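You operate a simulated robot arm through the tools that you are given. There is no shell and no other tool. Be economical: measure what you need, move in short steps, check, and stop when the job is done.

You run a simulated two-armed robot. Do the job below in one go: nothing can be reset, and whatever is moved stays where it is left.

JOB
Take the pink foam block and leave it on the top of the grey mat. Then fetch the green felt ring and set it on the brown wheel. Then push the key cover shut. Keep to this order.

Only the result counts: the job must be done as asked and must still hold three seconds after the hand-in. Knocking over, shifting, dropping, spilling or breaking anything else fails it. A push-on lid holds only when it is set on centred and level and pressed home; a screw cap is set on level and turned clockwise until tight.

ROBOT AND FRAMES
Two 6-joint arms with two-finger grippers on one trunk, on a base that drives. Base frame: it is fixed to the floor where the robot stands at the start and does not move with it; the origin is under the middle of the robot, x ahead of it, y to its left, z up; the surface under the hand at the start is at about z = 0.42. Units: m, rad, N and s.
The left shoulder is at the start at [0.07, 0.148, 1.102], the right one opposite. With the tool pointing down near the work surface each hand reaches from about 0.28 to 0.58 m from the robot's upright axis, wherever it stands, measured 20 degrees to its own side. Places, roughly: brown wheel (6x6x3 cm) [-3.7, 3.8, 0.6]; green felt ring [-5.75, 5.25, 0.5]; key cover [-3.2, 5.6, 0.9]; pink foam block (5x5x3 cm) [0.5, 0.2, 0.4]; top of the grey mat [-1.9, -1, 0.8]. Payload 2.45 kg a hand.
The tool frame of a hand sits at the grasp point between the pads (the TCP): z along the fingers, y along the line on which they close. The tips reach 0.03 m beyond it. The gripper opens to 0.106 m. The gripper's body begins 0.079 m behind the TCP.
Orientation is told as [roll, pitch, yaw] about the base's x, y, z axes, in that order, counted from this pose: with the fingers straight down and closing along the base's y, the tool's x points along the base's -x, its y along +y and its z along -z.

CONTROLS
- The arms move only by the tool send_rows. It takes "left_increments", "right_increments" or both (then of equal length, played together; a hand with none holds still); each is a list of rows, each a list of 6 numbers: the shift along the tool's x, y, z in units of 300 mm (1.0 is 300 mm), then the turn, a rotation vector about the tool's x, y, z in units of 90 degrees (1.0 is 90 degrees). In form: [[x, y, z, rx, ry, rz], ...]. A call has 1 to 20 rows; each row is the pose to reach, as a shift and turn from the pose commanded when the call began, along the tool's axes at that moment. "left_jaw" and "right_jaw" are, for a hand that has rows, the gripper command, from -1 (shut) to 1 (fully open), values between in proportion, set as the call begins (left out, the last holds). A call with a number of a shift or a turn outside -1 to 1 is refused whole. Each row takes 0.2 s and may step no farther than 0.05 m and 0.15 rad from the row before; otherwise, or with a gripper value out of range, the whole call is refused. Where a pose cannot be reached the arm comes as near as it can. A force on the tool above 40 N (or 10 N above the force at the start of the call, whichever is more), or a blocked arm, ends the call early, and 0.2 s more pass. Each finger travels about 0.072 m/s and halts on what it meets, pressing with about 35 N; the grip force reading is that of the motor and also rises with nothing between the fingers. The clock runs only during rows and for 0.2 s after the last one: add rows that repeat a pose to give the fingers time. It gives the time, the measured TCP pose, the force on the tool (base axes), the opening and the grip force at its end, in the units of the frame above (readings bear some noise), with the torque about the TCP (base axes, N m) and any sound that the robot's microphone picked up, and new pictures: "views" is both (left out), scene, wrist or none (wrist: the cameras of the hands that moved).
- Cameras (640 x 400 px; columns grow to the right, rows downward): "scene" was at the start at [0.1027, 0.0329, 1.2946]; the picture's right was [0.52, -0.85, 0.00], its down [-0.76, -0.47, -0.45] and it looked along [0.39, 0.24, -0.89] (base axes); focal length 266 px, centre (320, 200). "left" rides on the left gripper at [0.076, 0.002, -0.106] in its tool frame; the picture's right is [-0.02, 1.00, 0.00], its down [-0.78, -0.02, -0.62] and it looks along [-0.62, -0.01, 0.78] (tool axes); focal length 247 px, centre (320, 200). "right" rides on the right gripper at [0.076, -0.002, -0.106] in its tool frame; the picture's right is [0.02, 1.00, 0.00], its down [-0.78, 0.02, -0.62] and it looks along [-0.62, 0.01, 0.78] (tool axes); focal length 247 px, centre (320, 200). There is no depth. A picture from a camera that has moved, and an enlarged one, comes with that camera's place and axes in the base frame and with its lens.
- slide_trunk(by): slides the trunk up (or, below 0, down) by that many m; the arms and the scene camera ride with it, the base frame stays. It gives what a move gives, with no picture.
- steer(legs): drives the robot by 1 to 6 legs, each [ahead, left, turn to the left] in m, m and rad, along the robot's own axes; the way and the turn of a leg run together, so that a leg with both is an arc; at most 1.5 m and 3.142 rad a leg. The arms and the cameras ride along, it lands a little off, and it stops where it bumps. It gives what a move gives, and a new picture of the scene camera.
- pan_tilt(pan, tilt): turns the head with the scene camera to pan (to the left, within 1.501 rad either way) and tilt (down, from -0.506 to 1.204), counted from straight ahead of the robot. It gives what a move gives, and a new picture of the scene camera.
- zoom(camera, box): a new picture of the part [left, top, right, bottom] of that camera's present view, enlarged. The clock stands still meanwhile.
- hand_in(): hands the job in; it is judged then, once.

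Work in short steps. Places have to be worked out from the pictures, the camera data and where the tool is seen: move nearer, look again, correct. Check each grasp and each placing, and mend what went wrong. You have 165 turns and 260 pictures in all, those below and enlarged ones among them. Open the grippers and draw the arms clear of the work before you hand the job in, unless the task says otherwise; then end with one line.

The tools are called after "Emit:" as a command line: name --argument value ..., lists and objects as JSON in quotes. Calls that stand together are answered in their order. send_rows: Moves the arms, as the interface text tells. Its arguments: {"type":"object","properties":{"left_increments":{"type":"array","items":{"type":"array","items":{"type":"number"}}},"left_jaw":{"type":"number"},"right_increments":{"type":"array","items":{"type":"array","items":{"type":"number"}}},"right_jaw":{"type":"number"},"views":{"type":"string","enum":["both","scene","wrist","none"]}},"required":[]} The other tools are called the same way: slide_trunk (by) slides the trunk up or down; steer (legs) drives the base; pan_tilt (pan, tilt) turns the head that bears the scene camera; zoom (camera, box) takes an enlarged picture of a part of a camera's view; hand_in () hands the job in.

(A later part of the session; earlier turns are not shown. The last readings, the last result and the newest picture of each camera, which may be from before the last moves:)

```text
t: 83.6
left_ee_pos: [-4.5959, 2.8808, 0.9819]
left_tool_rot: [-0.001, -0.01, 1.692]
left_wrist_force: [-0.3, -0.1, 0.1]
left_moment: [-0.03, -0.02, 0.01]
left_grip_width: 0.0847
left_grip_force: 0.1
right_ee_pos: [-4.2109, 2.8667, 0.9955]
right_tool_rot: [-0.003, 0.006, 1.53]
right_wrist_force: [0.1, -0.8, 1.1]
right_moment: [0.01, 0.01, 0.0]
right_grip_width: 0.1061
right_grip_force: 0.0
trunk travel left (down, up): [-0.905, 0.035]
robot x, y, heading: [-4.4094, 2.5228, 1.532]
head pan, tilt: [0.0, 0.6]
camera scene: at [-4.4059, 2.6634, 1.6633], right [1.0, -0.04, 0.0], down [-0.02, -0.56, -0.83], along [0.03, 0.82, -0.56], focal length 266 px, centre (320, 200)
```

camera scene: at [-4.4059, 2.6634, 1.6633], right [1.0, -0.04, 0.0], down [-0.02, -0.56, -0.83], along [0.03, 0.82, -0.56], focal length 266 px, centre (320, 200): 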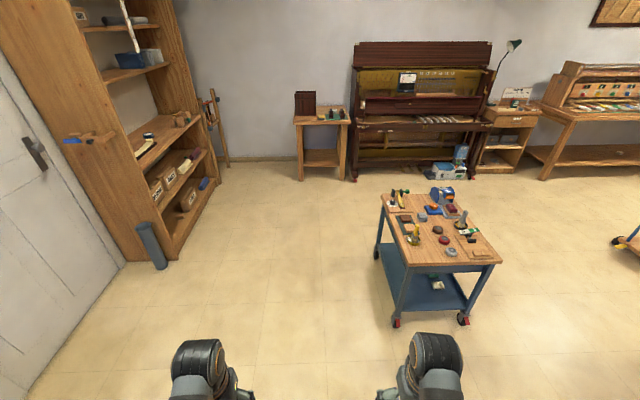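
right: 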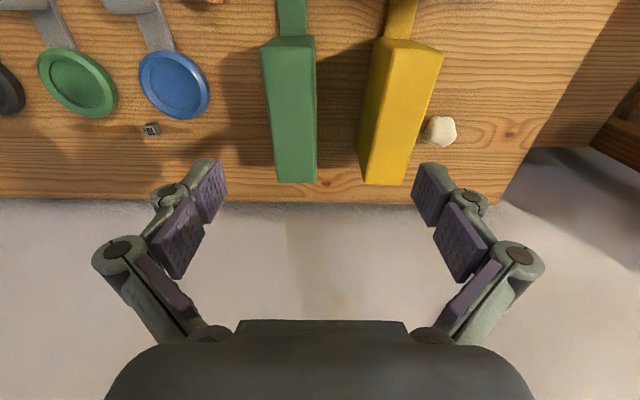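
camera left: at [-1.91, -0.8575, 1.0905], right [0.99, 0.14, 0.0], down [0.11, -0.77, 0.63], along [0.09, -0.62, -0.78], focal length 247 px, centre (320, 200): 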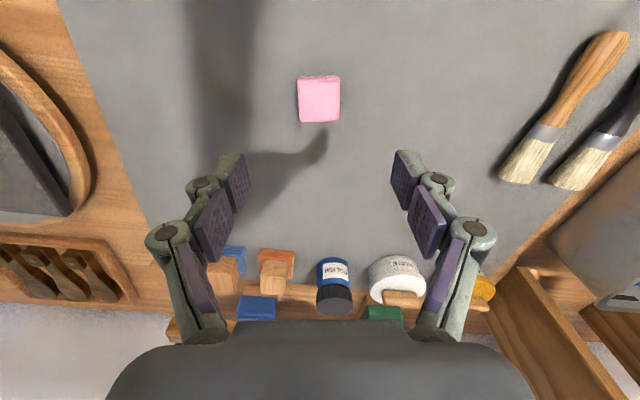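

At a good vantage point. I'll zoom on the cart and the shelves.

Emit:
zoom --camera "scene" --box '[370, 175, 510, 275]'

Emit:
zoom --camera "scene" --box '[60, 90, 260, 250]'

```text
4.00 times, centred on (440, 225) of scene
camera zoom: at [-4.4059, 2.6634, 1.6633], right [1.0, -0.04, 0.0], down [-0.02, -0.56, -0.83], along [0.03, 0.82, -0.56], focal length 1062 px, centre (-160, 100)
```

zoom: 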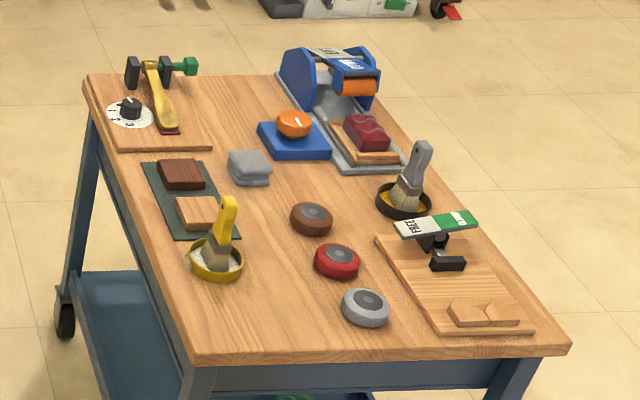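

```text
2.50 times, centred on (160, 170) of scene
camera zoom: at [-4.4059, 2.6634, 1.6633], right [1.0, -0.04, 0.0], down [-0.02, -0.56, -0.83], along [0.03, 0.82, -0.56], focal length 664 px, centre (720, 275)
```

zoom: 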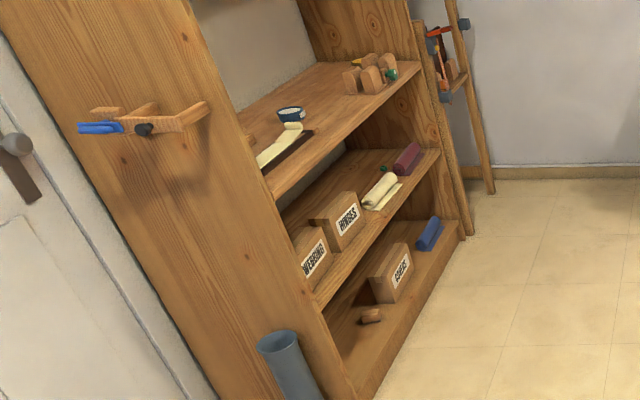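

The wheel is at about [-3.65, 3.85, 0.6]. The small green thing on the shelf at about [-5.72, 5.25, 0.48] matches the ring. I'll drive alongside, turn to face the shelf and look.

Emit:
steer --legs '[[0, 0.25, 0.035], [1.5, 0, 0], [0.7, 0, 0], [0, 0, 1.57], [0.2, -0.4, 0]]'

Emit:
pan_tilt --pan 0.0 --tilt 0.9

```text
t: 101.9
left_ee_pos: [-5.2302, 4.904, 0.9817]
left_tool_rot: [-0.002, -0.009, -2.988]
left_wrist_force: [0.0, 0.5, -0.2]
left_moment: [0.0, 0.0, 0.0]
left_grip_width: 0.0848
left_grip_force: 0.1
right_ee_pos: [-5.2291, 5.2881, 0.9971]
right_tool_rot: [-0.003, 0.006, 3.134]
right_wrist_force: [-0.5, 0.4, 0.6]
right_moment: [0.01, 0.02, 0.01]
right_grip_width: 0.1065
right_grip_force: 0.0
trunk travel left (down, up): [-0.905, 0.035]
robot x, y, heading: [-4.8816, 5.1033, 3.141]
head pan, tilt: [0.0, 0.6]
camera scene: at [-5.0206, 5.1003, 1.6634], right [0.0, 1.0, 0.0], down [0.56, 0.0, -0.83], along [-0.83, 0.0, -0.56], focal length 266 px, centre (320, 200)
```

scene: 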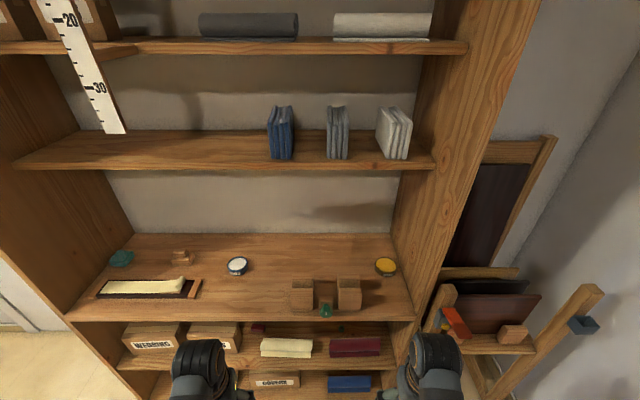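

```text
t: 102.7
left_ee_pos: [-5.2311, 4.9047, 0.9818]
left_tool_rot: [0.001, -0.009, -2.989]
left_wrist_force: [0.1, -0.5, 0.0]
left_moment: [-0.02, 0.01, 0.06]
left_grip_width: 0.0847
left_grip_force: 0.0
right_ee_pos: [-5.2304, 5.2891, 0.9952]
right_tool_rot: [-0.004, 0.004, 3.134]
right_wrist_force: [-0.5, -0.4, 0.2]
right_moment: [-0.01, -0.02, 0.0]
right_grip_width: 0.106
right_grip_force: 0.1
trunk travel left (down, up): [-0.905, 0.035]
robot x, y, heading: [-4.8829, 5.1017, 3.141]
head pan, tilt: [0.0, 0.901]
camera scene: at [-5.0089, 5.1025, 1.6386], right [0.0, 1.0, 0.0], down [0.78, 0.0, -0.62], along [-0.62, 0.0, -0.78], focal length 266 px, centre (320, 200)
```

scene: 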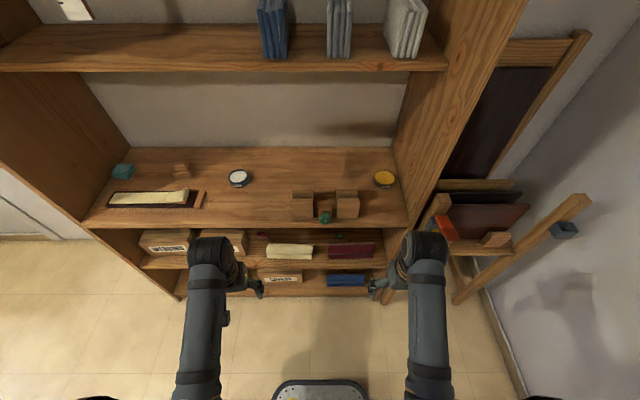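

I'll lower the trunk by 0.55 to see into the lower shelf.

Emit:
slide_trunk --by -0.55

Emit:
pan_tilt --pan 0.0 --tilt 0.75

```text
refused: -0.55 is not a number from -0.4 to 0.4
```

```text
t: 103.4
left_ee_pos: [-5.2306, 4.9054, 0.9827]
left_tool_rot: [-0.001, -0.009, -2.989]
left_wrist_force: [-0.4, 0.2, -0.3]
left_moment: [0.01, -0.01, -0.03]
left_grip_width: 0.0849
left_grip_force: 0.2
right_ee_pos: [-5.2303, 5.2897, 0.996]
right_tool_rot: [-0.004, 0.005, 3.132]
right_wrist_force: [0.0, 0.0, 0.6]
right_moment: [-0.03, -0.02, 0.01]
right_grip_width: 0.106
right_grip_force: 0.0
trunk travel left (down, up): [-0.905, 0.035]
robot x, y, heading: [-4.8782, 5.1045, 3.139]
head pan, tilt: [0.0, 0.75]
camera scene: at [-5.0159, 5.1019, 1.6504], right [0.0, 1.0, 0.0], down [0.68, 0.0, -0.73], along [-0.73, 0.0, -0.68], focal length 266 px, centre (320, 200)
```

scene: 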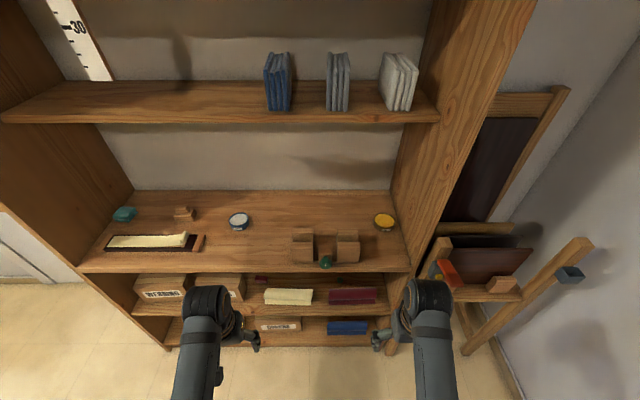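

Emit:
slide_trunk --by -0.4

Emit:
slide_trunk --by -0.2

Emit:
pan_tilt --pan 0.0 --tilt 0.7

```text
t: 107.2
left_ee_pos: [-5.2293, 4.9038, 0.5812]
left_tool_rot: [0.0, -0.009, -2.989]
left_wrist_force: [-0.3, -0.6, 0.2]
left_moment: [0.0, 0.0, -0.02]
left_grip_width: 0.0847
left_grip_force: 0.1
right_ee_pos: [-5.2301, 5.2882, 0.5963]
right_tool_rot: [-0.005, 0.006, 3.133]
right_wrist_force: [-0.6, 0.2, -1.0]
right_moment: [-0.03, 0.01, -0.03]
right_grip_width: 0.1062
right_grip_force: 0.0
trunk travel left (down, up): [-0.505, 0.435]
robot x, y, heading: [-4.8851, 5.1024, 3.139]
head pan, tilt: [0.0, 0.75]
```

```text
t: 109.4
left_ee_pos: [-5.2306, 4.9046, 0.3815]
left_tool_rot: [0.001, -0.009, -2.988]
left_wrist_force: [0.0, 0.2, 0.5]
left_moment: [0.02, 0.01, 0.03]
left_grip_width: 0.0849
left_grip_force: 0.1
right_ee_pos: [-5.2297, 5.2884, 0.3955]
right_tool_rot: [-0.004, 0.005, 3.132]
right_wrist_force: [-1.0, 0.5, 0.4]
right_moment: [0.02, 0.01, 0.0]
right_grip_width: 0.106
right_grip_force: 0.2
trunk travel left (down, up): [-0.305, 0.635]
robot x, y, heading: [-4.8826, 5.0973, 3.139]
head pan, tilt: [0.0, 0.75]
```

```text
t: 110.0
left_ee_pos: [-5.2312, 4.9059, 0.3819]
left_tool_rot: [0.001, -0.01, -2.986]
left_wrist_force: [0.2, 0.8, -0.2]
left_moment: [-0.01, 0.01, 0.02]
left_grip_width: 0.0849
left_grip_force: 0.0
right_ee_pos: [-5.2299, 5.2888, 0.3966]
right_tool_rot: [-0.002, 0.004, 3.134]
right_wrist_force: [-0.3, 0.6, -0.2]
right_moment: [0.0, 0.02, 0.02]
right_grip_width: 0.1059
right_grip_force: 0.0
trunk travel left (down, up): [-0.305, 0.635]
robot x, y, heading: [-4.8812, 5.0986, 3.135]
head pan, tilt: [0.0, 0.7]
camera scene: at [-5.0179, 5.1018, 1.0547], right [0.0, 1.0, 0.0], down [0.64, 0.0, -0.76], along [-0.76, 0.0, -0.64], focal length 266 px, centre (320, 200)
```

scene: 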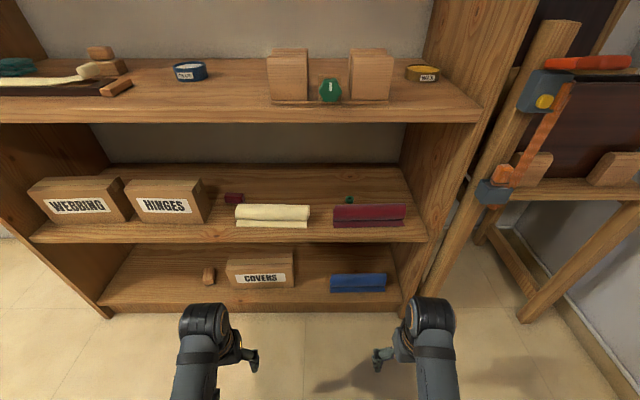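

Emit:
zoom --camera "scene" --box '[210, 110, 450, 260]'

Emit:
zoom --camera "scene" --box '[310, 175, 430, 250]'

```text
2.67 times, centred on (330, 185) of scene
camera zoom: at [-5.0179, 5.1018, 1.0547], right [0.0, 1.0, 0.0], down [0.64, 0.0, -0.76], along [-0.76, 0.0, -0.64], focal length 708 px, centre (293, 240)
```

zoom: 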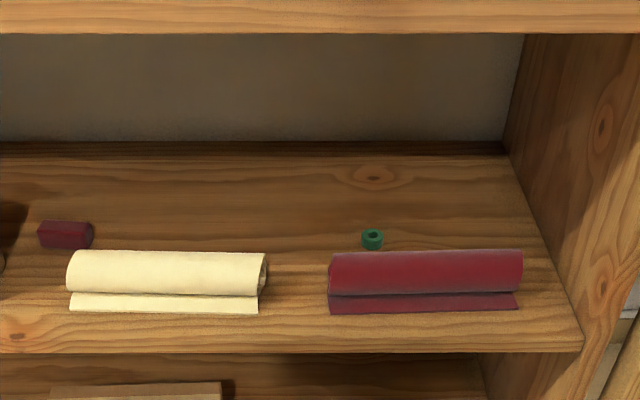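

```text
5.33 times, centred on (370, 212) of scene
camera zoom: at [-5.0179, 5.1018, 1.0547], right [0.0, 1.0, 0.0], down [0.64, 0.0, -0.76], along [-0.76, 0.0, -0.64], focal length 1416 px, centre (53, 133)
```

zoom: 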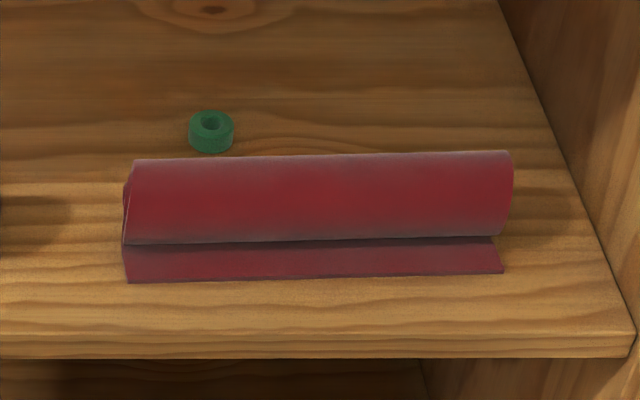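

The ring is about 3 cm wide, near [-5.70, 5.20, 0.47], behind the burgundy roll, with the next board at z≈0.83. I'll use the right hand pitched about 35° forward. First I raise the trunk a little and tilt the hand outside the shelf.

Emit:
slide_trunk --by 0.12

Emit:
send_rows --right_increments '[[-0.08, 0, -0.05, 0, -0.07, 0], [-0.17, 0, -0.1, 0, -0.14, 0], [-0.25, 0, -0.15, 0, -0.21, 0], [-0.33, 0, -0.2, 0, -0.28, 0], [-0.4, 0, -0.25, 0, -0.34, 0], [-0.45, 0, -0.33, 0, -0.4, 0], [-0.45, 0, -0.33, 0, -0.4, 0]]' --right_jaw 0.1 --views "both"

```text
t: 111.5
left_ee_pos: [-5.2303, 4.9038, 0.5022]
left_tool_rot: [0.001, -0.009, -2.988]
left_wrist_force: [-1.1, 0.1, -0.1]
left_moment: [-0.02, 0.01, -0.01]
left_grip_width: 0.0848
left_grip_force: 0.0
right_ee_pos: [-5.2294, 5.2894, 0.5159]
right_tool_rot: [-0.004, 0.006, 3.134]
right_wrist_force: [0.5, -0.5, -0.7]
right_moment: [-0.01, 0.01, -0.01]
right_grip_width: 0.1062
right_grip_force: 0.1
trunk travel left (down, up): [-0.425, 0.515]
robot x, y, heading: [-4.8847, 5.1, 3.136]
head pan, tilt: [0.0, 0.7]
```

```text
t: 113.1
left_ee_pos: [-5.2312, 4.9044, 0.5018]
left_tool_rot: [0.002, -0.008, -2.988]
left_wrist_force: [-0.4, 0.2, -0.9]
left_moment: [0.02, 0.0, 0.01]
left_grip_width: 0.0847
left_grip_force: 0.2
right_ee_pos: [-5.3617, 5.3009, 0.6087]
right_tool_rot: [-0.051, -0.61, -3.115]
right_wrist_force: [-0.5, 0.1, 0.1]
right_moment: [0.01, 0.07, 0.03]
right_grip_width: 0.0581
right_grip_force: 0.0
trunk travel left (down, up): [-0.425, 0.515]
robot x, y, heading: [-4.88, 5.101, 3.139]
head pan, tilt: [0.0, 0.7]
camera scene: at [-5.0179, 5.1019, 1.1747], right [0.0, 1.0, 0.0], down [0.64, 0.0, -0.76], along [-0.76, 0.0, -0.64], focal length 266 px, centre (320, 200)
camera right: at [-5.2394, 5.3014, 0.6516], right [0.01, -1.0, -0.05], down [-0.28, -0.06, 0.96], along [-0.96, 0.0, -0.28], focal length 247 px, centre (320, 200)
```

scene: 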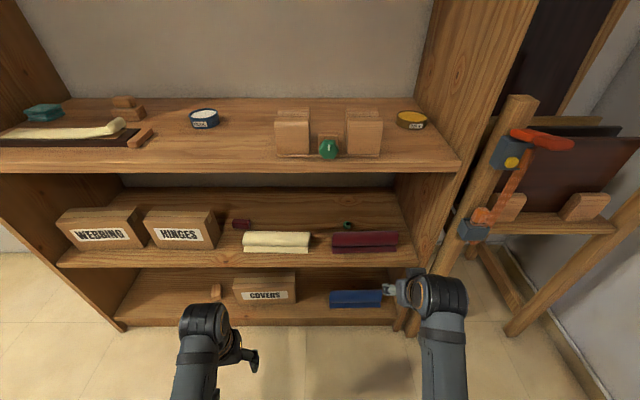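
right: 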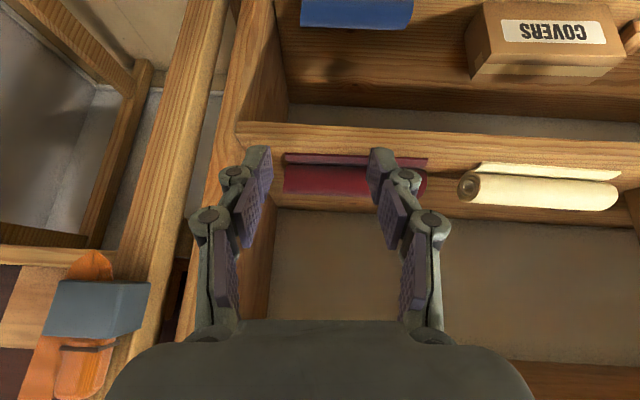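

The tilted posture is reachable. I'll zoom for a second ray on the ring and the shelf heights.

Emit:
zoom --camera "scene" --box '[310, 185, 430, 260]'

Emit:
zoom --camera "right" --box '[230, 120, 470, 270]'

```text
5.33 times, centred on (370, 222) of scene
camera zoom: at [-5.0179, 5.1019, 1.1747], right [0.0, 1.0, 0.0], down [0.64, 0.0, -0.76], along [-0.76, 0.0, -0.64], focal length 1416 px, centre (53, 80)
```

zoom: 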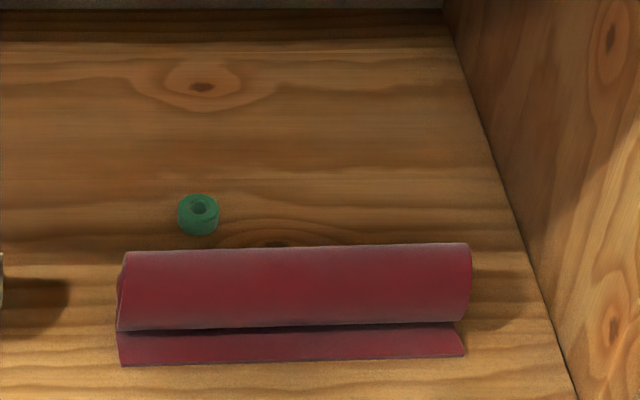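

```text
2.67 times, centred on (350, 195) of right
camera zoom: at [-5.2394, 5.3014, 0.6516], right [0.01, -1.0, -0.05], down [-0.28, -0.06, 0.96], along [-0.96, 0.0, -0.28], focal length 659 px, centre (240, 213)
```

zoom: 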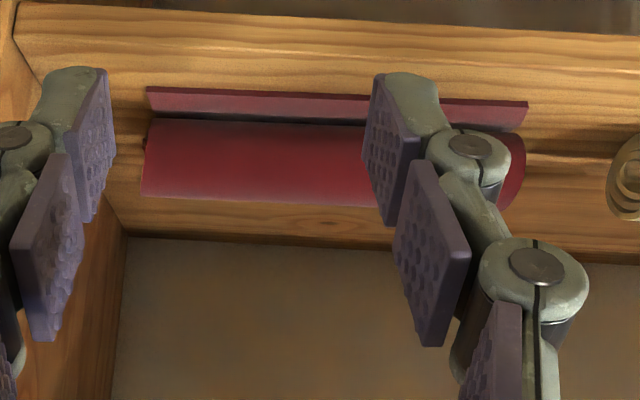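

Triangulation puts the ring at [-5.682, 5.199, 0.498] (about 28 mm wide), the shelf at z≈0.49 and the roll top at 0.533. I'll drive in 0.17 m and 0.1 m left so the right hand sits in front of the ring.

Emit:
steer --legs '[[0.17, 0.1, 0]]'

Emit:
zoom --camera "right" --box '[160, 80, 480, 280]'

```text
t: 114.7
left_ee_pos: [-5.4012, 4.805, 0.5025]
left_tool_rot: [0.001, -0.008, -2.987]
left_wrist_force: [0.0, 0.1, -0.8]
left_moment: [0.03, -0.01, 0.0]
left_grip_width: 0.0846
left_grip_force: 0.0
right_ee_pos: [-5.5359, 5.2022, 0.6104]
right_tool_rot: [-0.053, -0.617, -3.111]
right_wrist_force: [0.5, -0.1, -0.7]
right_moment: [0.03, -0.03, -0.01]
right_grip_width: 0.058
right_grip_force: 0.0
trunk travel left (down, up): [-0.425, 0.515]
robot x, y, heading: [-5.054, 5.0035, 3.138]
head pan, tilt: [0.0, 0.7]
camera scene: at [-5.1889, 5.0032, 1.1746], right [0.0, 1.0, 0.0], down [0.64, 0.0, -0.76], along [-0.76, 0.0, -0.64], focal length 266 px, centre (320, 200)
```

scene: 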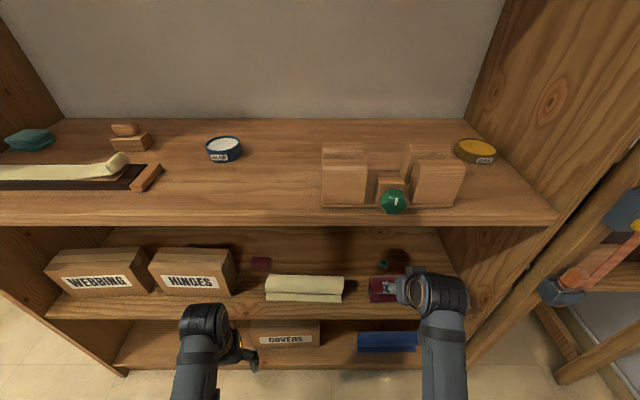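

```text
2.00 times, centred on (320, 180) of right
camera zoom: at [-5.4127, 5.2025, 0.6537], right [0.02, -1.0, -0.05], down [-0.28, -0.06, 0.96], along [-0.96, 0.0, -0.28], focal length 494 px, centre (320, 240)
```

zoom: 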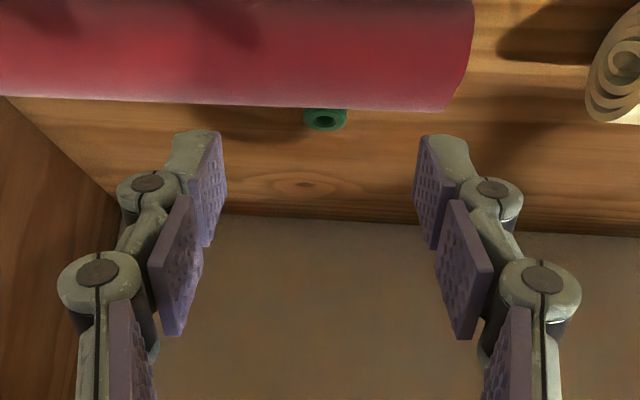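

Wrist and scene views agree on the ring at y≈5.202. I'll move to a pre-grasp point 6 cm back along the finger axis with 40° tilt, and correct the slight roll.

Emit:
send_rows --right_increments '[[-0.044, 0.001, 0.075, -0.005, -0.013, 0.007], [-0.089, 0.002, 0.15, -0.01, -0.026, 0.015], [-0.134, 0.003, 0.226, -0.015, -0.04, 0.022], [-0.178, 0.003, 0.302, -0.019, -0.052, 0.029], [-0.178, 0.003, 0.302, -0.019, -0.052, 0.029]]' --views "both"

```text
t: 115.9
left_ee_pos: [-5.4019, 4.8068, 0.501]
left_tool_rot: [-0.002, -0.009, -2.986]
left_wrist_force: [0.5, 0.4, -0.3]
left_moment: [0.02, 0.04, 0.0]
left_grip_width: 0.0847
left_grip_force: 0.0
right_ee_pos: [-5.6324, 5.2034, 0.5691]
right_tool_rot: [0.014, -0.702, 3.112]
right_wrist_force: [-0.6, 0.2, 1.0]
right_moment: [0.03, -0.01, -0.02]
right_grip_width: 0.0585
right_grip_force: 0.2
trunk travel left (down, up): [-0.425, 0.515]
robot x, y, heading: [-5.0519, 5.0001, 3.136]
head pan, tilt: [0.0, 0.7]
camera scene: at [-5.1879, 5.0037, 1.1747], right [0.0, 1.0, 0.0], down [0.64, 0.0, -0.76], along [-0.76, 0.0, -0.64], focal length 266 px, centre (320, 200)
camera right: at [-5.5057, 5.2041, 0.6009], right [0.0, -1.0, 0.0], down [-0.2, 0.0, 0.98], along [-0.98, 0.0, -0.2], focal length 247 px, centre (320, 200)
```

scene: 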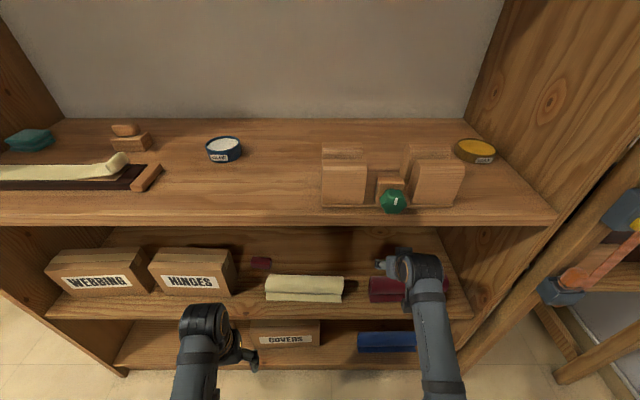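
right: 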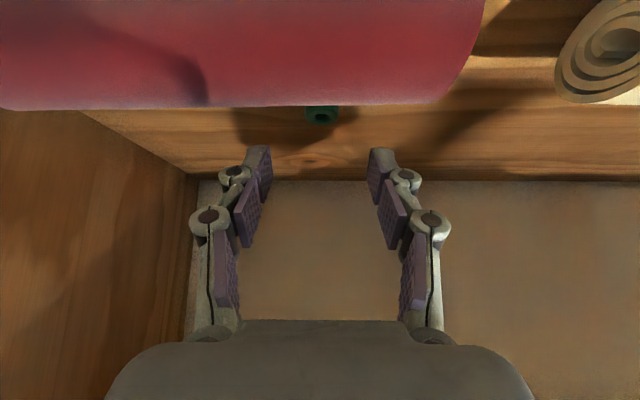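

The ring is still centred. I'll advance along the finger axis to the grasp pose.

Emit:
send_rows --right_increments '[[0.001, 0.002, 0.06, 0, 0, 0], [0.003, 0.003, 0.12, 0, 0, 0], [0.005, 0.003, 0.17, 0, 0, 0], [0.005, 0.003, 0.2, 0, 0, 0], [0.005, 0.003, 0.2, 0, 0, 0]]' --views "wrist"

```text
t: 117.1
left_ee_pos: [-5.4007, 4.8067, 0.5033]
left_tool_rot: [0.0, -0.009, -2.986]
left_wrist_force: [-0.2, -0.7, 1.1]
left_moment: [0.03, 0.02, -0.03]
left_grip_width: 0.0846
left_grip_force: 0.0
right_ee_pos: [-5.6702, 5.2025, 0.5228]
right_tool_rot: [0.013, -0.701, 3.116]
right_wrist_force: [0.1, -0.3, 0.2]
right_moment: [0.02, 0.0, -0.01]
right_grip_width: 0.0584
right_grip_force: 0.0
trunk travel left (down, up): [-0.425, 0.515]
robot x, y, heading: [-5.0532, 5.0032, 3.137]
head pan, tilt: [0.0, 0.7]
camera right: at [-5.5432, 5.2033, 0.5541], right [0.0, -1.0, 0.0], down [-0.2, 0.0, 0.98], along [-0.98, 0.0, -0.2], focal length 247 px, centre (320, 200)
```

right: 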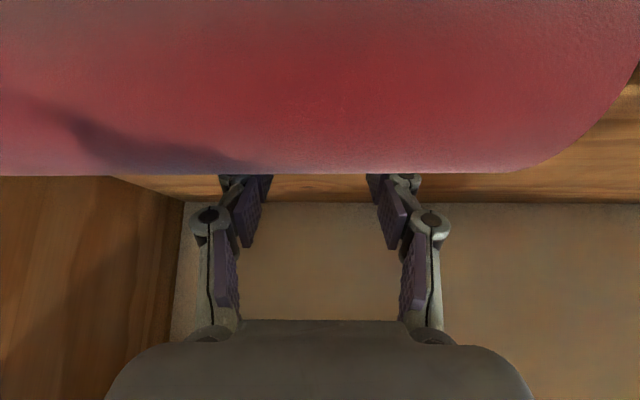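

No contact forces, so I'll close on the ring.

Emit:
send_rows --right_increments '[[0, 0, 0, 0, 0, 0], [0, 0, 0, 0, 0, 0], [0, 0, 0, 0, 0, 0], [0, 0, 0, 0, 0, 0]]' --right_jaw -1 --views "none"

```text
t: 118.1
left_ee_pos: [-5.3996, 4.8055, 0.5026]
left_tool_rot: [-0.002, -0.008, -2.986]
left_wrist_force: [1.0, 0.7, -0.6]
left_moment: [-0.01, -0.01, 0.03]
left_grip_width: 0.0847
left_grip_force: 0.0
right_ee_pos: [-5.6687, 5.2023, 0.5222]
right_tool_rot: [0.013, -0.702, 3.115]
right_wrist_force: [0.4, -0.2, 1.3]
right_moment: [0.0, 0.0, -0.01]
right_grip_width: 0.0059
right_grip_force: 28.7
trunk travel left (down, up): [-0.425, 0.515]
robot x, y, heading: [-5.0514, 5.0039, 3.138]
head pan, tilt: [0.0, 0.7]
```

Width 6 mm is suspicious. I'll back off a little along the axis and look.

Emit:
send_rows --right_increments '[[0, 0, -0.03, 0, 0, 0], [0, 0, -0.09, 0, 0, 0], [0, 0, -0.15, 0, 0, 0], [0, 0, -0.2, 0, 0, 0], [0, 0, -0.2, 0, 0, 0]]' --views "wrist"

Emit:
zoom --camera "right" --box '[240, 80, 400, 180]'

```text
t: 119.3
left_ee_pos: [-5.3996, 4.8052, 0.5024]
left_tool_rot: [-0.001, -0.009, -2.985]
left_wrist_force: [-1.1, -0.3, -0.1]
left_moment: [-0.01, -0.04, -0.02]
left_grip_width: 0.0846
left_grip_force: 0.1
right_ee_pos: [-5.6301, 5.2026, 0.5672]
right_tool_rot: [0.014, -0.704, 3.112]
right_wrist_force: [-0.2, -0.1, 0.2]
right_moment: [-0.01, 0.0, -0.01]
right_grip_width: 0.0002
right_grip_force: 28.7
trunk travel left (down, up): [-0.425, 0.515]
robot x, y, heading: [-5.0503, 5.0043, 3.14]
head pan, tilt: [0.0, 0.7]
camera right: at [-5.5043, 5.2027, 0.5996], right [0.0, -1.0, 0.0], down [-0.2, 0.0, 0.98], along [-0.98, 0.0, -0.2], focal length 247 px, centre (320, 200)
```

right: 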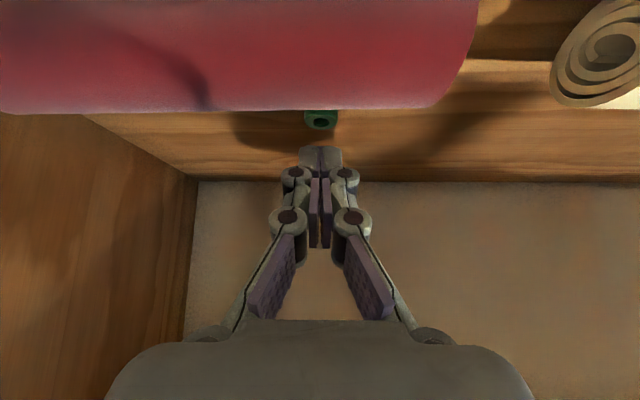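

```text
4.00 times, centred on (320, 130) of right
camera zoom: at [-5.5043, 5.2027, 0.5996], right [0.0, -1.0, 0.0], down [-0.2, 0.0, 0.98], along [-0.98, 0.0, -0.2], focal length 988 px, centre (320, 480)
```

zoom: 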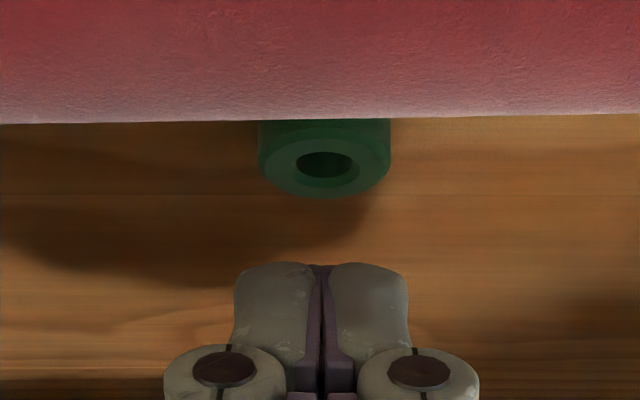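

The jaws closed just over the ring: its top is at z≈0.496, while the tips were at 0.499. I'll reopen and go in about 1 cm farther, then step down until the shelf is felt.

Emit:
send_rows --right_increments '[[0, 0, 0, 0, 0, 0], [0, 0, 0, 0, 0, 0], [-0.006, 0.002, 0.07, 0, 0, 0], [-0.012, 0.002, 0.15, 0, 0, 0], [-0.018, 0.002, 0.221, 0, 0, 0], [-0.018, 0.002, 0.221, 0, 0, 0]]' --right_jaw 0.1 --views "none"

Emit:
send_rows --right_increments '[[0.0065, 0, 0.0077, 0, 0, 0], [0.013, 0, 0.0154, 0, 0, 0], [0.013, 0, 0.0154, 0, 0, 0]]' --views "none"

```text
t: 120.7
left_ee_pos: [-5.4006, 4.8058, 0.5023]
left_tool_rot: [0.002, -0.01, -2.985]
left_wrist_force: [-0.4, 0.7, 0.6]
left_moment: [-0.01, 0.01, 0.0]
left_grip_width: 0.0847
left_grip_force: 0.1
right_ee_pos: [-5.6785, 5.2016, 0.5191]
right_tool_rot: [0.014, -0.701, 3.116]
right_wrist_force: [0.1, -1.0, 0.2]
right_moment: [0.01, -0.03, -0.01]
right_grip_width: 0.0582
right_grip_force: 0.0
trunk travel left (down, up): [-0.425, 0.515]
robot x, y, heading: [-5.0518, 5.009, 3.141]
head pan, tilt: [0.0, 0.7]
```

```text
t: 121.5
left_ee_pos: [-5.3998, 4.8065, 0.5021]
left_tool_rot: [0.0, -0.009, -2.985]
left_wrist_force: [0.2, 0.2, -0.9]
left_moment: [0.01, 0.02, 0.02]
left_grip_width: 0.0851
left_grip_force: 0.0
right_ee_pos: [-5.677, 5.2024, 0.514]
right_tool_rot: [0.014, -0.702, 3.117]
right_wrist_force: [-1.0, -0.3, -0.4]
right_moment: [-0.01, 0.0, 0.02]
right_grip_width: 0.0582
right_grip_force: 0.1
trunk travel left (down, up): [-0.425, 0.515]
robot x, y, heading: [-5.0527, 5.0008, 3.138]
head pan, tilt: [0.0, 0.7]
```

No contact yet with the tips at about 0.491, so I'll keep stepping down.

Emit:
send_rows --right_increments '[[0.0065, 0, 0.0077, 0, 0, 0], [0.0086, 0, 0.0102, 0, 0, 0], [0.0086, 0, 0.0102, 0, 0, 0]]' --views "none"

Emit:
send_rows --right_increments '[[0.0065, 0, 0.0077, 0, 0, 0], [0.0086, 0, 0.0102, 0, 0, 0], [0.0086, 0, 0.0102, 0, 0, 0]]' --views "none"

```text
t: 122.3
left_ee_pos: [-5.3998, 4.8052, 0.5024]
left_tool_rot: [-0.001, -0.009, -2.987]
left_wrist_force: [0.4, 0.9, 0.4]
left_moment: [0.01, -0.01, 0.0]
left_grip_width: 0.0846
left_grip_force: 0.0
right_ee_pos: [-5.6746, 5.201, 0.5091]
right_tool_rot: [0.013, -0.701, 3.116]
right_wrist_force: [0.5, 0.0, -0.3]
right_moment: [-0.01, 0.01, 0.0]
right_grip_width: 0.0584
right_grip_force: 0.0
trunk travel left (down, up): [-0.425, 0.515]
robot x, y, heading: [-5.0529, 5.0031, 3.134]
head pan, tilt: [0.0, 0.7]
```

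```text
t: 123.1
left_ee_pos: [-5.3991, 4.8063, 0.5032]
left_tool_rot: [-0.001, -0.012, -2.986]
left_wrist_force: [0.4, -0.1, 0.3]
left_moment: [-0.03, -0.02, -0.01]
left_grip_width: 0.0849
left_grip_force: 0.0
right_ee_pos: [-5.6781, 5.202, 0.5091]
right_tool_rot: [0.013, -0.707, 3.115]
right_wrist_force: [0.2, -0.1, 11.0]
right_moment: [0.39, 0.1, -0.04]
right_grip_width: 0.0607
right_grip_force: 1.6
trunk travel left (down, up): [-0.425, 0.515]
robot x, y, heading: [-5.0561, 5.0059, 3.141]
head pan, tilt: [0.0, 0.7]
```

The shelf is felt: its top is at about 0.478, so the ring lies on the same sight ray at x≈-5.703. I'll go forward 14 mm, raise a few mm off the shelf, then close.

Emit:
send_rows --right_increments '[[-0.013, 0, -0.011, 0, 0, 0], [-0.03, 0, 0.005, 0, 0, 0], [-0.044, 0, 0.02, 0, 0, 0], [-0.044, 0, 0.02, 0, 0, 0]]' --views "none"

Emit:
send_rows --right_increments '[[0, 0, 0, 0, 0, 0], [0, 0, 0, 0, 0, 0], [0, 0, 0, 0, 0, 0], [0, 0, 0, 0, 0, 0], [0, 0, 0, 0, 0, 0]]' --right_jaw -1 --views "none"

```text
t: 124.1
left_ee_pos: [-5.4009, 4.805, 0.502]
left_tool_rot: [0.001, -0.008, -2.988]
left_wrist_force: [0.1, 0.8, 0.8]
left_moment: [0.01, -0.02, -0.04]
left_grip_width: 0.0848
left_grip_force: 0.1
right_ee_pos: [-5.6918, 5.2027, 0.511]
right_tool_rot: [0.014, -0.702, 3.114]
right_wrist_force: [-0.5, -0.4, -0.3]
right_moment: [0.0, 0.02, 0.01]
right_grip_width: 0.0581
right_grip_force: 0.1
trunk travel left (down, up): [-0.425, 0.515]
robot x, y, heading: [-5.0512, 5.0028, 3.14]
head pan, tilt: [0.0, 0.7]
```

```text
t: 125.3
left_ee_pos: [-5.4007, 4.8068, 0.5018]
left_tool_rot: [0.001, -0.008, -2.984]
left_wrist_force: [-0.1, 0.1, -0.2]
left_moment: [0.0, 0.03, -0.01]
left_grip_width: 0.0847
left_grip_force: 0.1
right_ee_pos: [-5.6917, 5.2012, 0.5105]
right_tool_rot: [0.014, -0.703, 3.113]
right_wrist_force: [-0.4, -0.6, -0.6]
right_moment: [0.03, -0.03, 0.01]
right_grip_width: 0.0204
right_grip_force: 34.8
trunk travel left (down, up): [-0.425, 0.515]
robot x, y, heading: [-5.0513, 5.0044, 3.142]
head pan, tilt: [0.0, 0.7]
```

Gripped at 20 mm. I'll lift slightly and draw back along the finger axis.

Emit:
send_rows --right_increments '[[-0.022, 0, -0.026, 0, 0, 0], [-0.043, 0, -0.051, 0, 0, 0], [-0.043, 0, -0.12, 0, 0, 0], [-0.043, 0, -0.2, 0, 0, 0], [-0.043, 0, -0.28, 0, 0, 0], [-0.043, 0, -0.28, 0, 0, 0]]' --views "wrist"

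Emit:
zoom --camera "right" --box '[240, 100, 400, 200]'

```text
t: 126.7
left_ee_pos: [-5.4001, 4.8056, 0.5008]
left_tool_rot: [0.001, -0.008, -2.989]
left_wrist_force: [-0.9, -0.5, -0.1]
left_moment: [-0.02, 0.01, -0.02]
left_grip_width: 0.0851
left_grip_force: 0.0
right_ee_pos: [-5.6457, 5.2006, 0.5825]
right_tool_rot: [0.015, -0.7, 3.112]
right_wrist_force: [0.2, -0.2, -0.4]
right_moment: [0.0, -0.02, -0.04]
right_grip_width: 0.0204
right_grip_force: 35.5
trunk travel left (down, up): [-0.425, 0.515]
robot x, y, heading: [-5.0529, 5.0034, 3.138]
head pan, tilt: [0.0, 0.7]
camera right: at [-5.52, 5.2016, 0.6153], right [0.0, -1.0, 0.0], down [-0.2, 0.0, 0.98], along [-0.98, 0.0, -0.2], focal length 247 px, centre (320, 200)
```

right: 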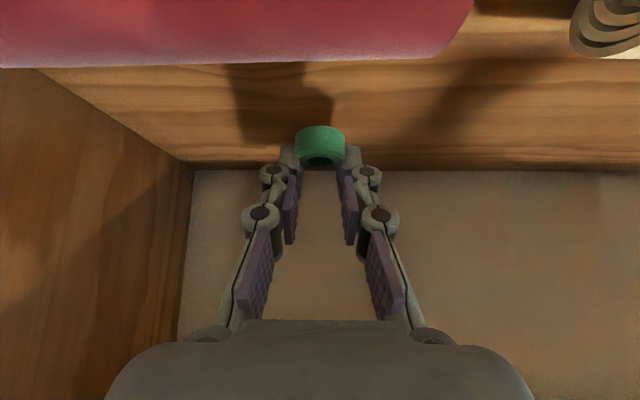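

```text
4.00 times, centred on (320, 150) of right
camera zoom: at [-5.52, 5.2016, 0.6153], right [0.0, -1.0, 0.0], down [-0.2, 0.0, 0.98], along [-0.98, 0.0, -0.2], focal length 988 px, centre (320, 400)
```

zoom: 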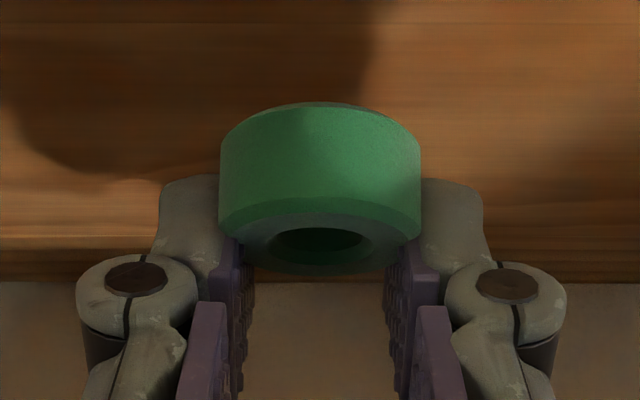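

The ring is held and still level. I'll raise 3 cm and back the robot out.

Emit:
send_rows --right_increments '[[-0.032, 0, -0.038, 0, 0, 0], [-0.065, 0, -0.076, 0, 0, 0]]' --views "none"

Emit:
steer --legs '[[-0.55, 0, 0]]'

```text
t: 127.3
left_ee_pos: [-5.4008, 4.8063, 0.5031]
left_tool_rot: [-0.001, -0.009, -2.986]
left_wrist_force: [-0.8, 0.7, -0.5]
left_moment: [0.0, 0.01, 0.0]
left_grip_width: 0.0849
left_grip_force: 0.1
right_ee_pos: [-5.648, 5.2014, 0.6126]
right_tool_rot: [0.012, -0.702, 3.117]
right_wrist_force: [-0.1, -0.1, 0.4]
right_moment: [0.0, 0.02, -0.02]
right_grip_width: 0.0203
right_grip_force: 35.0
trunk travel left (down, up): [-0.425, 0.515]
robot x, y, heading: [-5.0531, 5.0053, 3.145]
head pan, tilt: [0.0, 0.7]
```

```text
t: 130.4
left_ee_pos: [-4.8495, 4.8034, 0.5025]
left_tool_rot: [0.0, -0.01, -2.977]
left_wrist_force: [0.2, -0.5, 1.6]
left_moment: [0.02, 0.02, -0.02]
left_grip_width: 0.0848
left_grip_force: 0.0
right_ee_pos: [-5.0996, 5.1973, 0.6135]
right_tool_rot: [0.012, -0.702, 3.123]
right_wrist_force: [-0.2, 0.3, 0.6]
right_moment: [0.01, 0.0, -0.01]
right_grip_width: 0.0197
right_grip_force: 34.8
trunk travel left (down, up): [-0.425, 0.515]
robot x, y, heading: [-4.5018, 5.0031, -3.134]
head pan, tilt: [0.0, 0.7]
camera scene: at [-4.6379, 5.0043, 1.1748], right [-0.01, 1.0, 0.0], down [0.64, 0.0, -0.77], along [-0.77, -0.01, -0.64], focal length 266 px, centre (320, 200)
```

scene: 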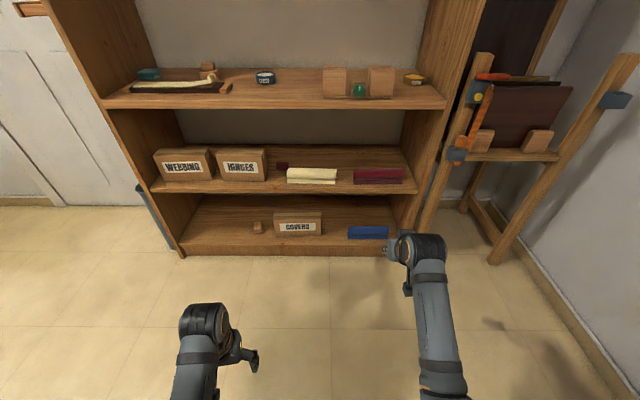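

Clear of the shelf. I'll raise the trunk and go around to the south side of the cart.

Emit:
slide_trunk --by 0.28

Emit:
steer --legs '[[0, 1.5, 0], [0, 0.7, 0], [0, 0, -1.575], [0, -0.6, 0]]'

```text
t: 133.3
left_ee_pos: [-4.849, 4.8048, 0.7828]
left_tool_rot: [0.0, -0.009, -2.977]
left_wrist_force: [-0.7, -0.2, -0.2]
left_moment: [-0.02, 0.02, 0.01]
left_grip_width: 0.0848
left_grip_force: 0.1
right_ee_pos: [-5.099, 5.1976, 0.8918]
right_tool_rot: [0.012, -0.703, 3.125]
right_wrist_force: [-0.3, -0.1, 0.2]
right_moment: [-0.02, -0.03, 0.02]
right_grip_width: 0.0205
right_grip_force: 35.2
trunk travel left (down, up): [-0.705, 0.235]
robot x, y, heading: [-4.5022, 5.0066, -3.134]
head pan, tilt: [0.0, 0.7]
```

```text
t: 150.9
left_ee_pos: [-4.1151, 3.1559, 0.7817]
left_tool_rot: [0.001, -0.009, 1.75]
left_wrist_force: [0.2, -0.4, -0.5]
left_moment: [-0.02, -0.01, 0.03]
left_grip_width: 0.0847
left_grip_force: 0.1
right_ee_pos: [-3.7262, 3.4124, 0.8911]
right_tool_rot: [0.014, -0.702, 1.565]
right_wrist_force: [-0.1, 0.1, -0.2]
right_moment: [-0.01, -0.01, -0.02]
right_grip_width: 0.0208
right_grip_force: 35.1
trunk travel left (down, up): [-0.705, 0.235]
robot x, y, heading: [-3.9111, 2.8122, 1.593]
head pan, tilt: [0.0, 0.7]
camera scene: at [-3.914, 2.9475, 1.4547], right [1.0, 0.02, 0.0], down [0.01, -0.64, -0.76], along [-0.02, 0.76, -0.64], focal length 266 px, centre (320, 200)
```

scene: 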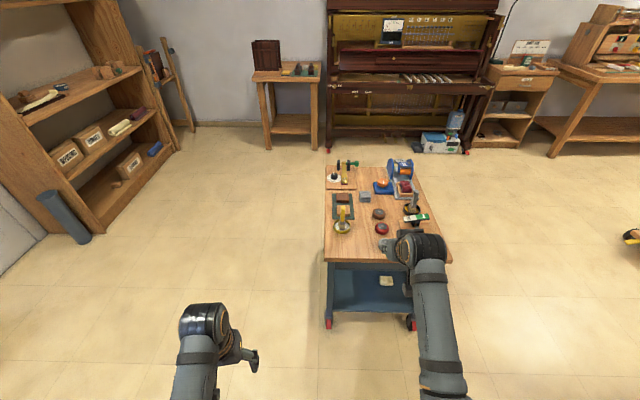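

Emit:
zoom --camera "scene" --box '[315, 150, 475, 275]'

```text
3.20 times, centred on (395, 212) of scene
camera zoom: at [-3.914, 2.9475, 1.4547], right [1.0, 0.02, 0.0], down [0.01, -0.64, -0.76], along [-0.02, 0.76, -0.64], focal length 850 px, centre (80, 160)
```

zoom: 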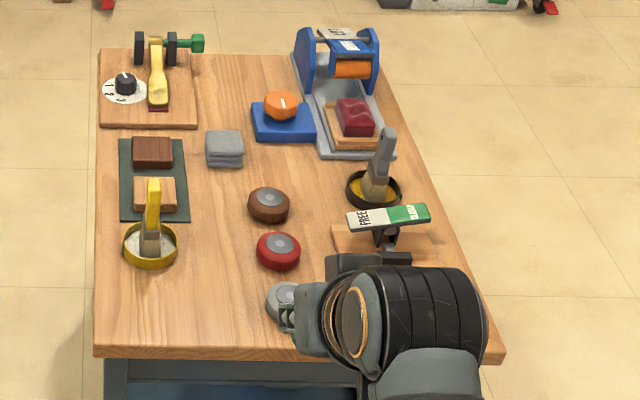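

Two views put the wheel top at about [-3.673, 3.815, 0.658]. I'll drive ahead with the hand high above the cart.

Emit:
steer --legs '[[0.33, -0.06, -0.02]]'

Emit:
slide_trunk --by -0.1

Emit:
zoom --camera "right" --box '[0, 0, 640, 400]'

Emit:
zoom --camera "scene" --box '[260, 150, 500, 300]'

```text
t: 153.1
left_ee_pos: [-4.0532, 3.4886, 0.7825]
left_tool_rot: [0.0, -0.009, 1.733]
left_wrist_force: [0.1, 0.5, 0.1]
left_moment: [0.01, -0.04, -0.01]
left_grip_width: 0.0848
left_grip_force: 0.1
right_ee_pos: [-3.6595, 3.7367, 0.8932]
right_tool_rot: [0.013, -0.704, 1.55]
right_wrist_force: [-0.2, -0.6, 0.2]
right_moment: [-0.01, 0.01, -0.01]
right_grip_width: 0.0212
right_grip_force: 34.7
trunk travel left (down, up): [-0.705, 0.235]
robot x, y, heading: [-3.8514, 3.1402, 1.579]
head pan, tilt: [0.0, 0.7]
camera scene: at [-3.8556, 3.276, 1.4547], right [1.0, 0.01, 0.0], down [0.0, -0.64, -0.76], along [0.0, 0.76, -0.64], focal length 266 px, centre (320, 200)
```

scene: 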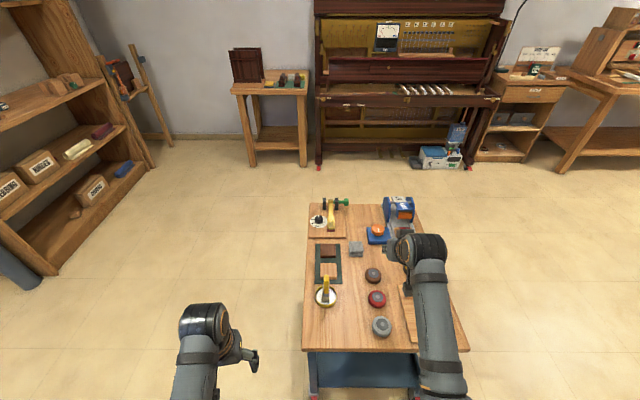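

```text
t: 154.5
left_ee_pos: [-4.0539, 3.4884, 0.683]
left_tool_rot: [-0.001, -0.009, 1.733]
left_wrist_force: [0.4, -0.4, -0.1]
left_moment: [-0.02, 0.0, 0.0]
left_grip_width: 0.0848
left_grip_force: 0.1
right_ee_pos: [-3.6598, 3.7377, 0.7922]
right_tool_rot: [0.014, -0.701, 1.549]
right_wrist_force: [-0.5, -0.2, -0.8]
right_moment: [-0.02, 0.03, -0.05]
right_grip_width: 0.0208
right_grip_force: 35.4
trunk travel left (down, up): [-0.605, 0.335]
robot x, y, heading: [-3.8522, 3.1394, 1.57]
head pan, tilt: [0.0, 0.7]
```

```text
1.00 times, centred on (320, 200) of right (not enlarged: the box is as wide or as high as the picture)
camera zoom: at [-3.6604, 3.612, 0.8249], right [-1.0, 0.0, 0.0], down [0.0, 0.2, 0.98], along [0.0, 0.98, -0.2], focal length 247 px, centre (320, 200)
```

zoom: 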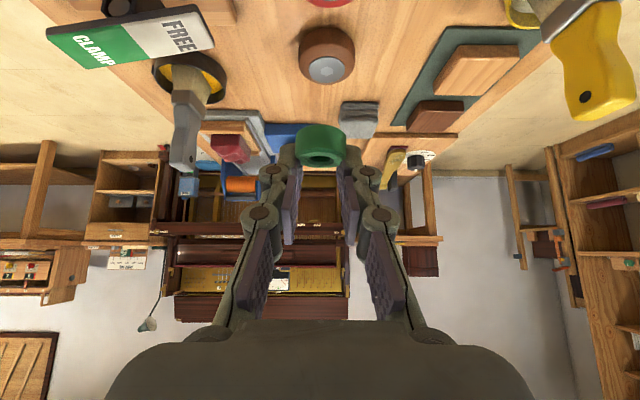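

```text
2.67 times, centred on (380, 225) of scene
camera zoom: at [-3.8557, 3.2757, 1.3548], right [1.0, 0.01, 0.0], down [0.0, -0.64, -0.77], along [0.0, 0.77, -0.64], focal length 708 px, centre (160, 133)
```

zoom: 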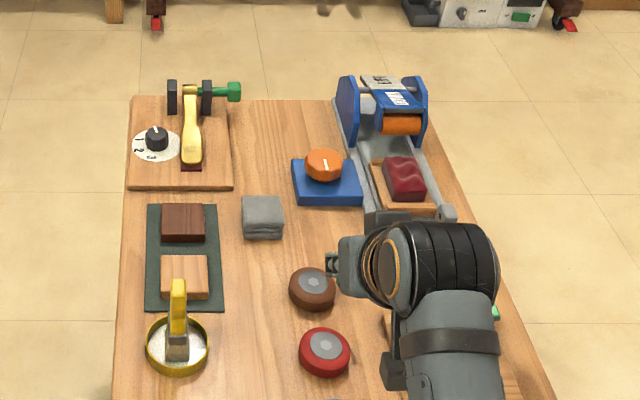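

Both cameras put the wheel at (-3.667, 3.817) with its top near 0.658. I'll move the ring to hover about 3 cm above its centre.

Emit:
send_rows --right_increments '[[-0.008, 0.006, 0.085, 0, 0, 0], [-0.016, 0.012, 0.17, 0, 0, 0], [-0.024, 0.018, 0.255, 0, 0, 0], [-0.031, 0.023, 0.34, 0, 0, 0], [-0.031, 0.023, 0.34, 0, 0, 0]]' --views "wrist"

Emit:
zoom --camera "scene" --box '[320, 230, 440, 305]'

```text
t: 155.7
left_ee_pos: [-4.0528, 3.4867, 0.6824]
left_tool_rot: [0.0, -0.007, 1.733]
left_wrist_force: [0.2, -0.7, -0.6]
left_moment: [0.01, 0.0, -0.01]
left_grip_width: 0.0848
left_grip_force: 0.0
right_ee_pos: [-3.6667, 3.811, 0.7207]
right_tool_rot: [0.014, -0.702, 1.552]
right_wrist_force: [-0.2, 0.2, 0.0]
right_moment: [0.02, -0.03, -0.02]
right_grip_width: 0.0208
right_grip_force: 35.2
trunk travel left (down, up): [-0.605, 0.335]
robot x, y, heading: [-3.8532, 3.1435, 1.577]
head pan, tilt: [0.0, 0.7]
camera right: at [-3.6658, 3.6858, 0.752], right [-1.0, 0.0, 0.0], down [0.0, 0.2, 0.98], along [0.0, 0.98, -0.2], focal length 247 px, centre (320, 200)
```

right: 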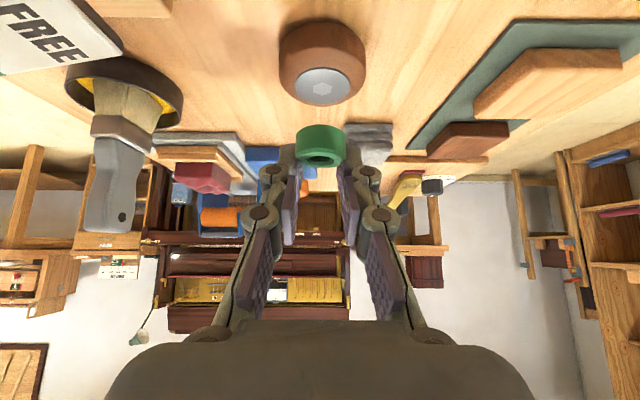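

```text
5.33 times, centred on (380, 268) of scene
camera zoom: at [-3.8557, 3.2754, 1.3548], right [1.0, 0.01, 0.0], down [0.0, -0.64, -0.77], along [0.0, 0.77, -0.64], focal length 1416 px, centre (0, -160)
```

zoom: 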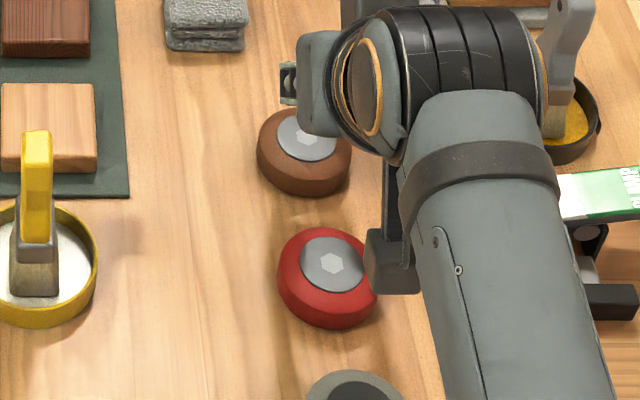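

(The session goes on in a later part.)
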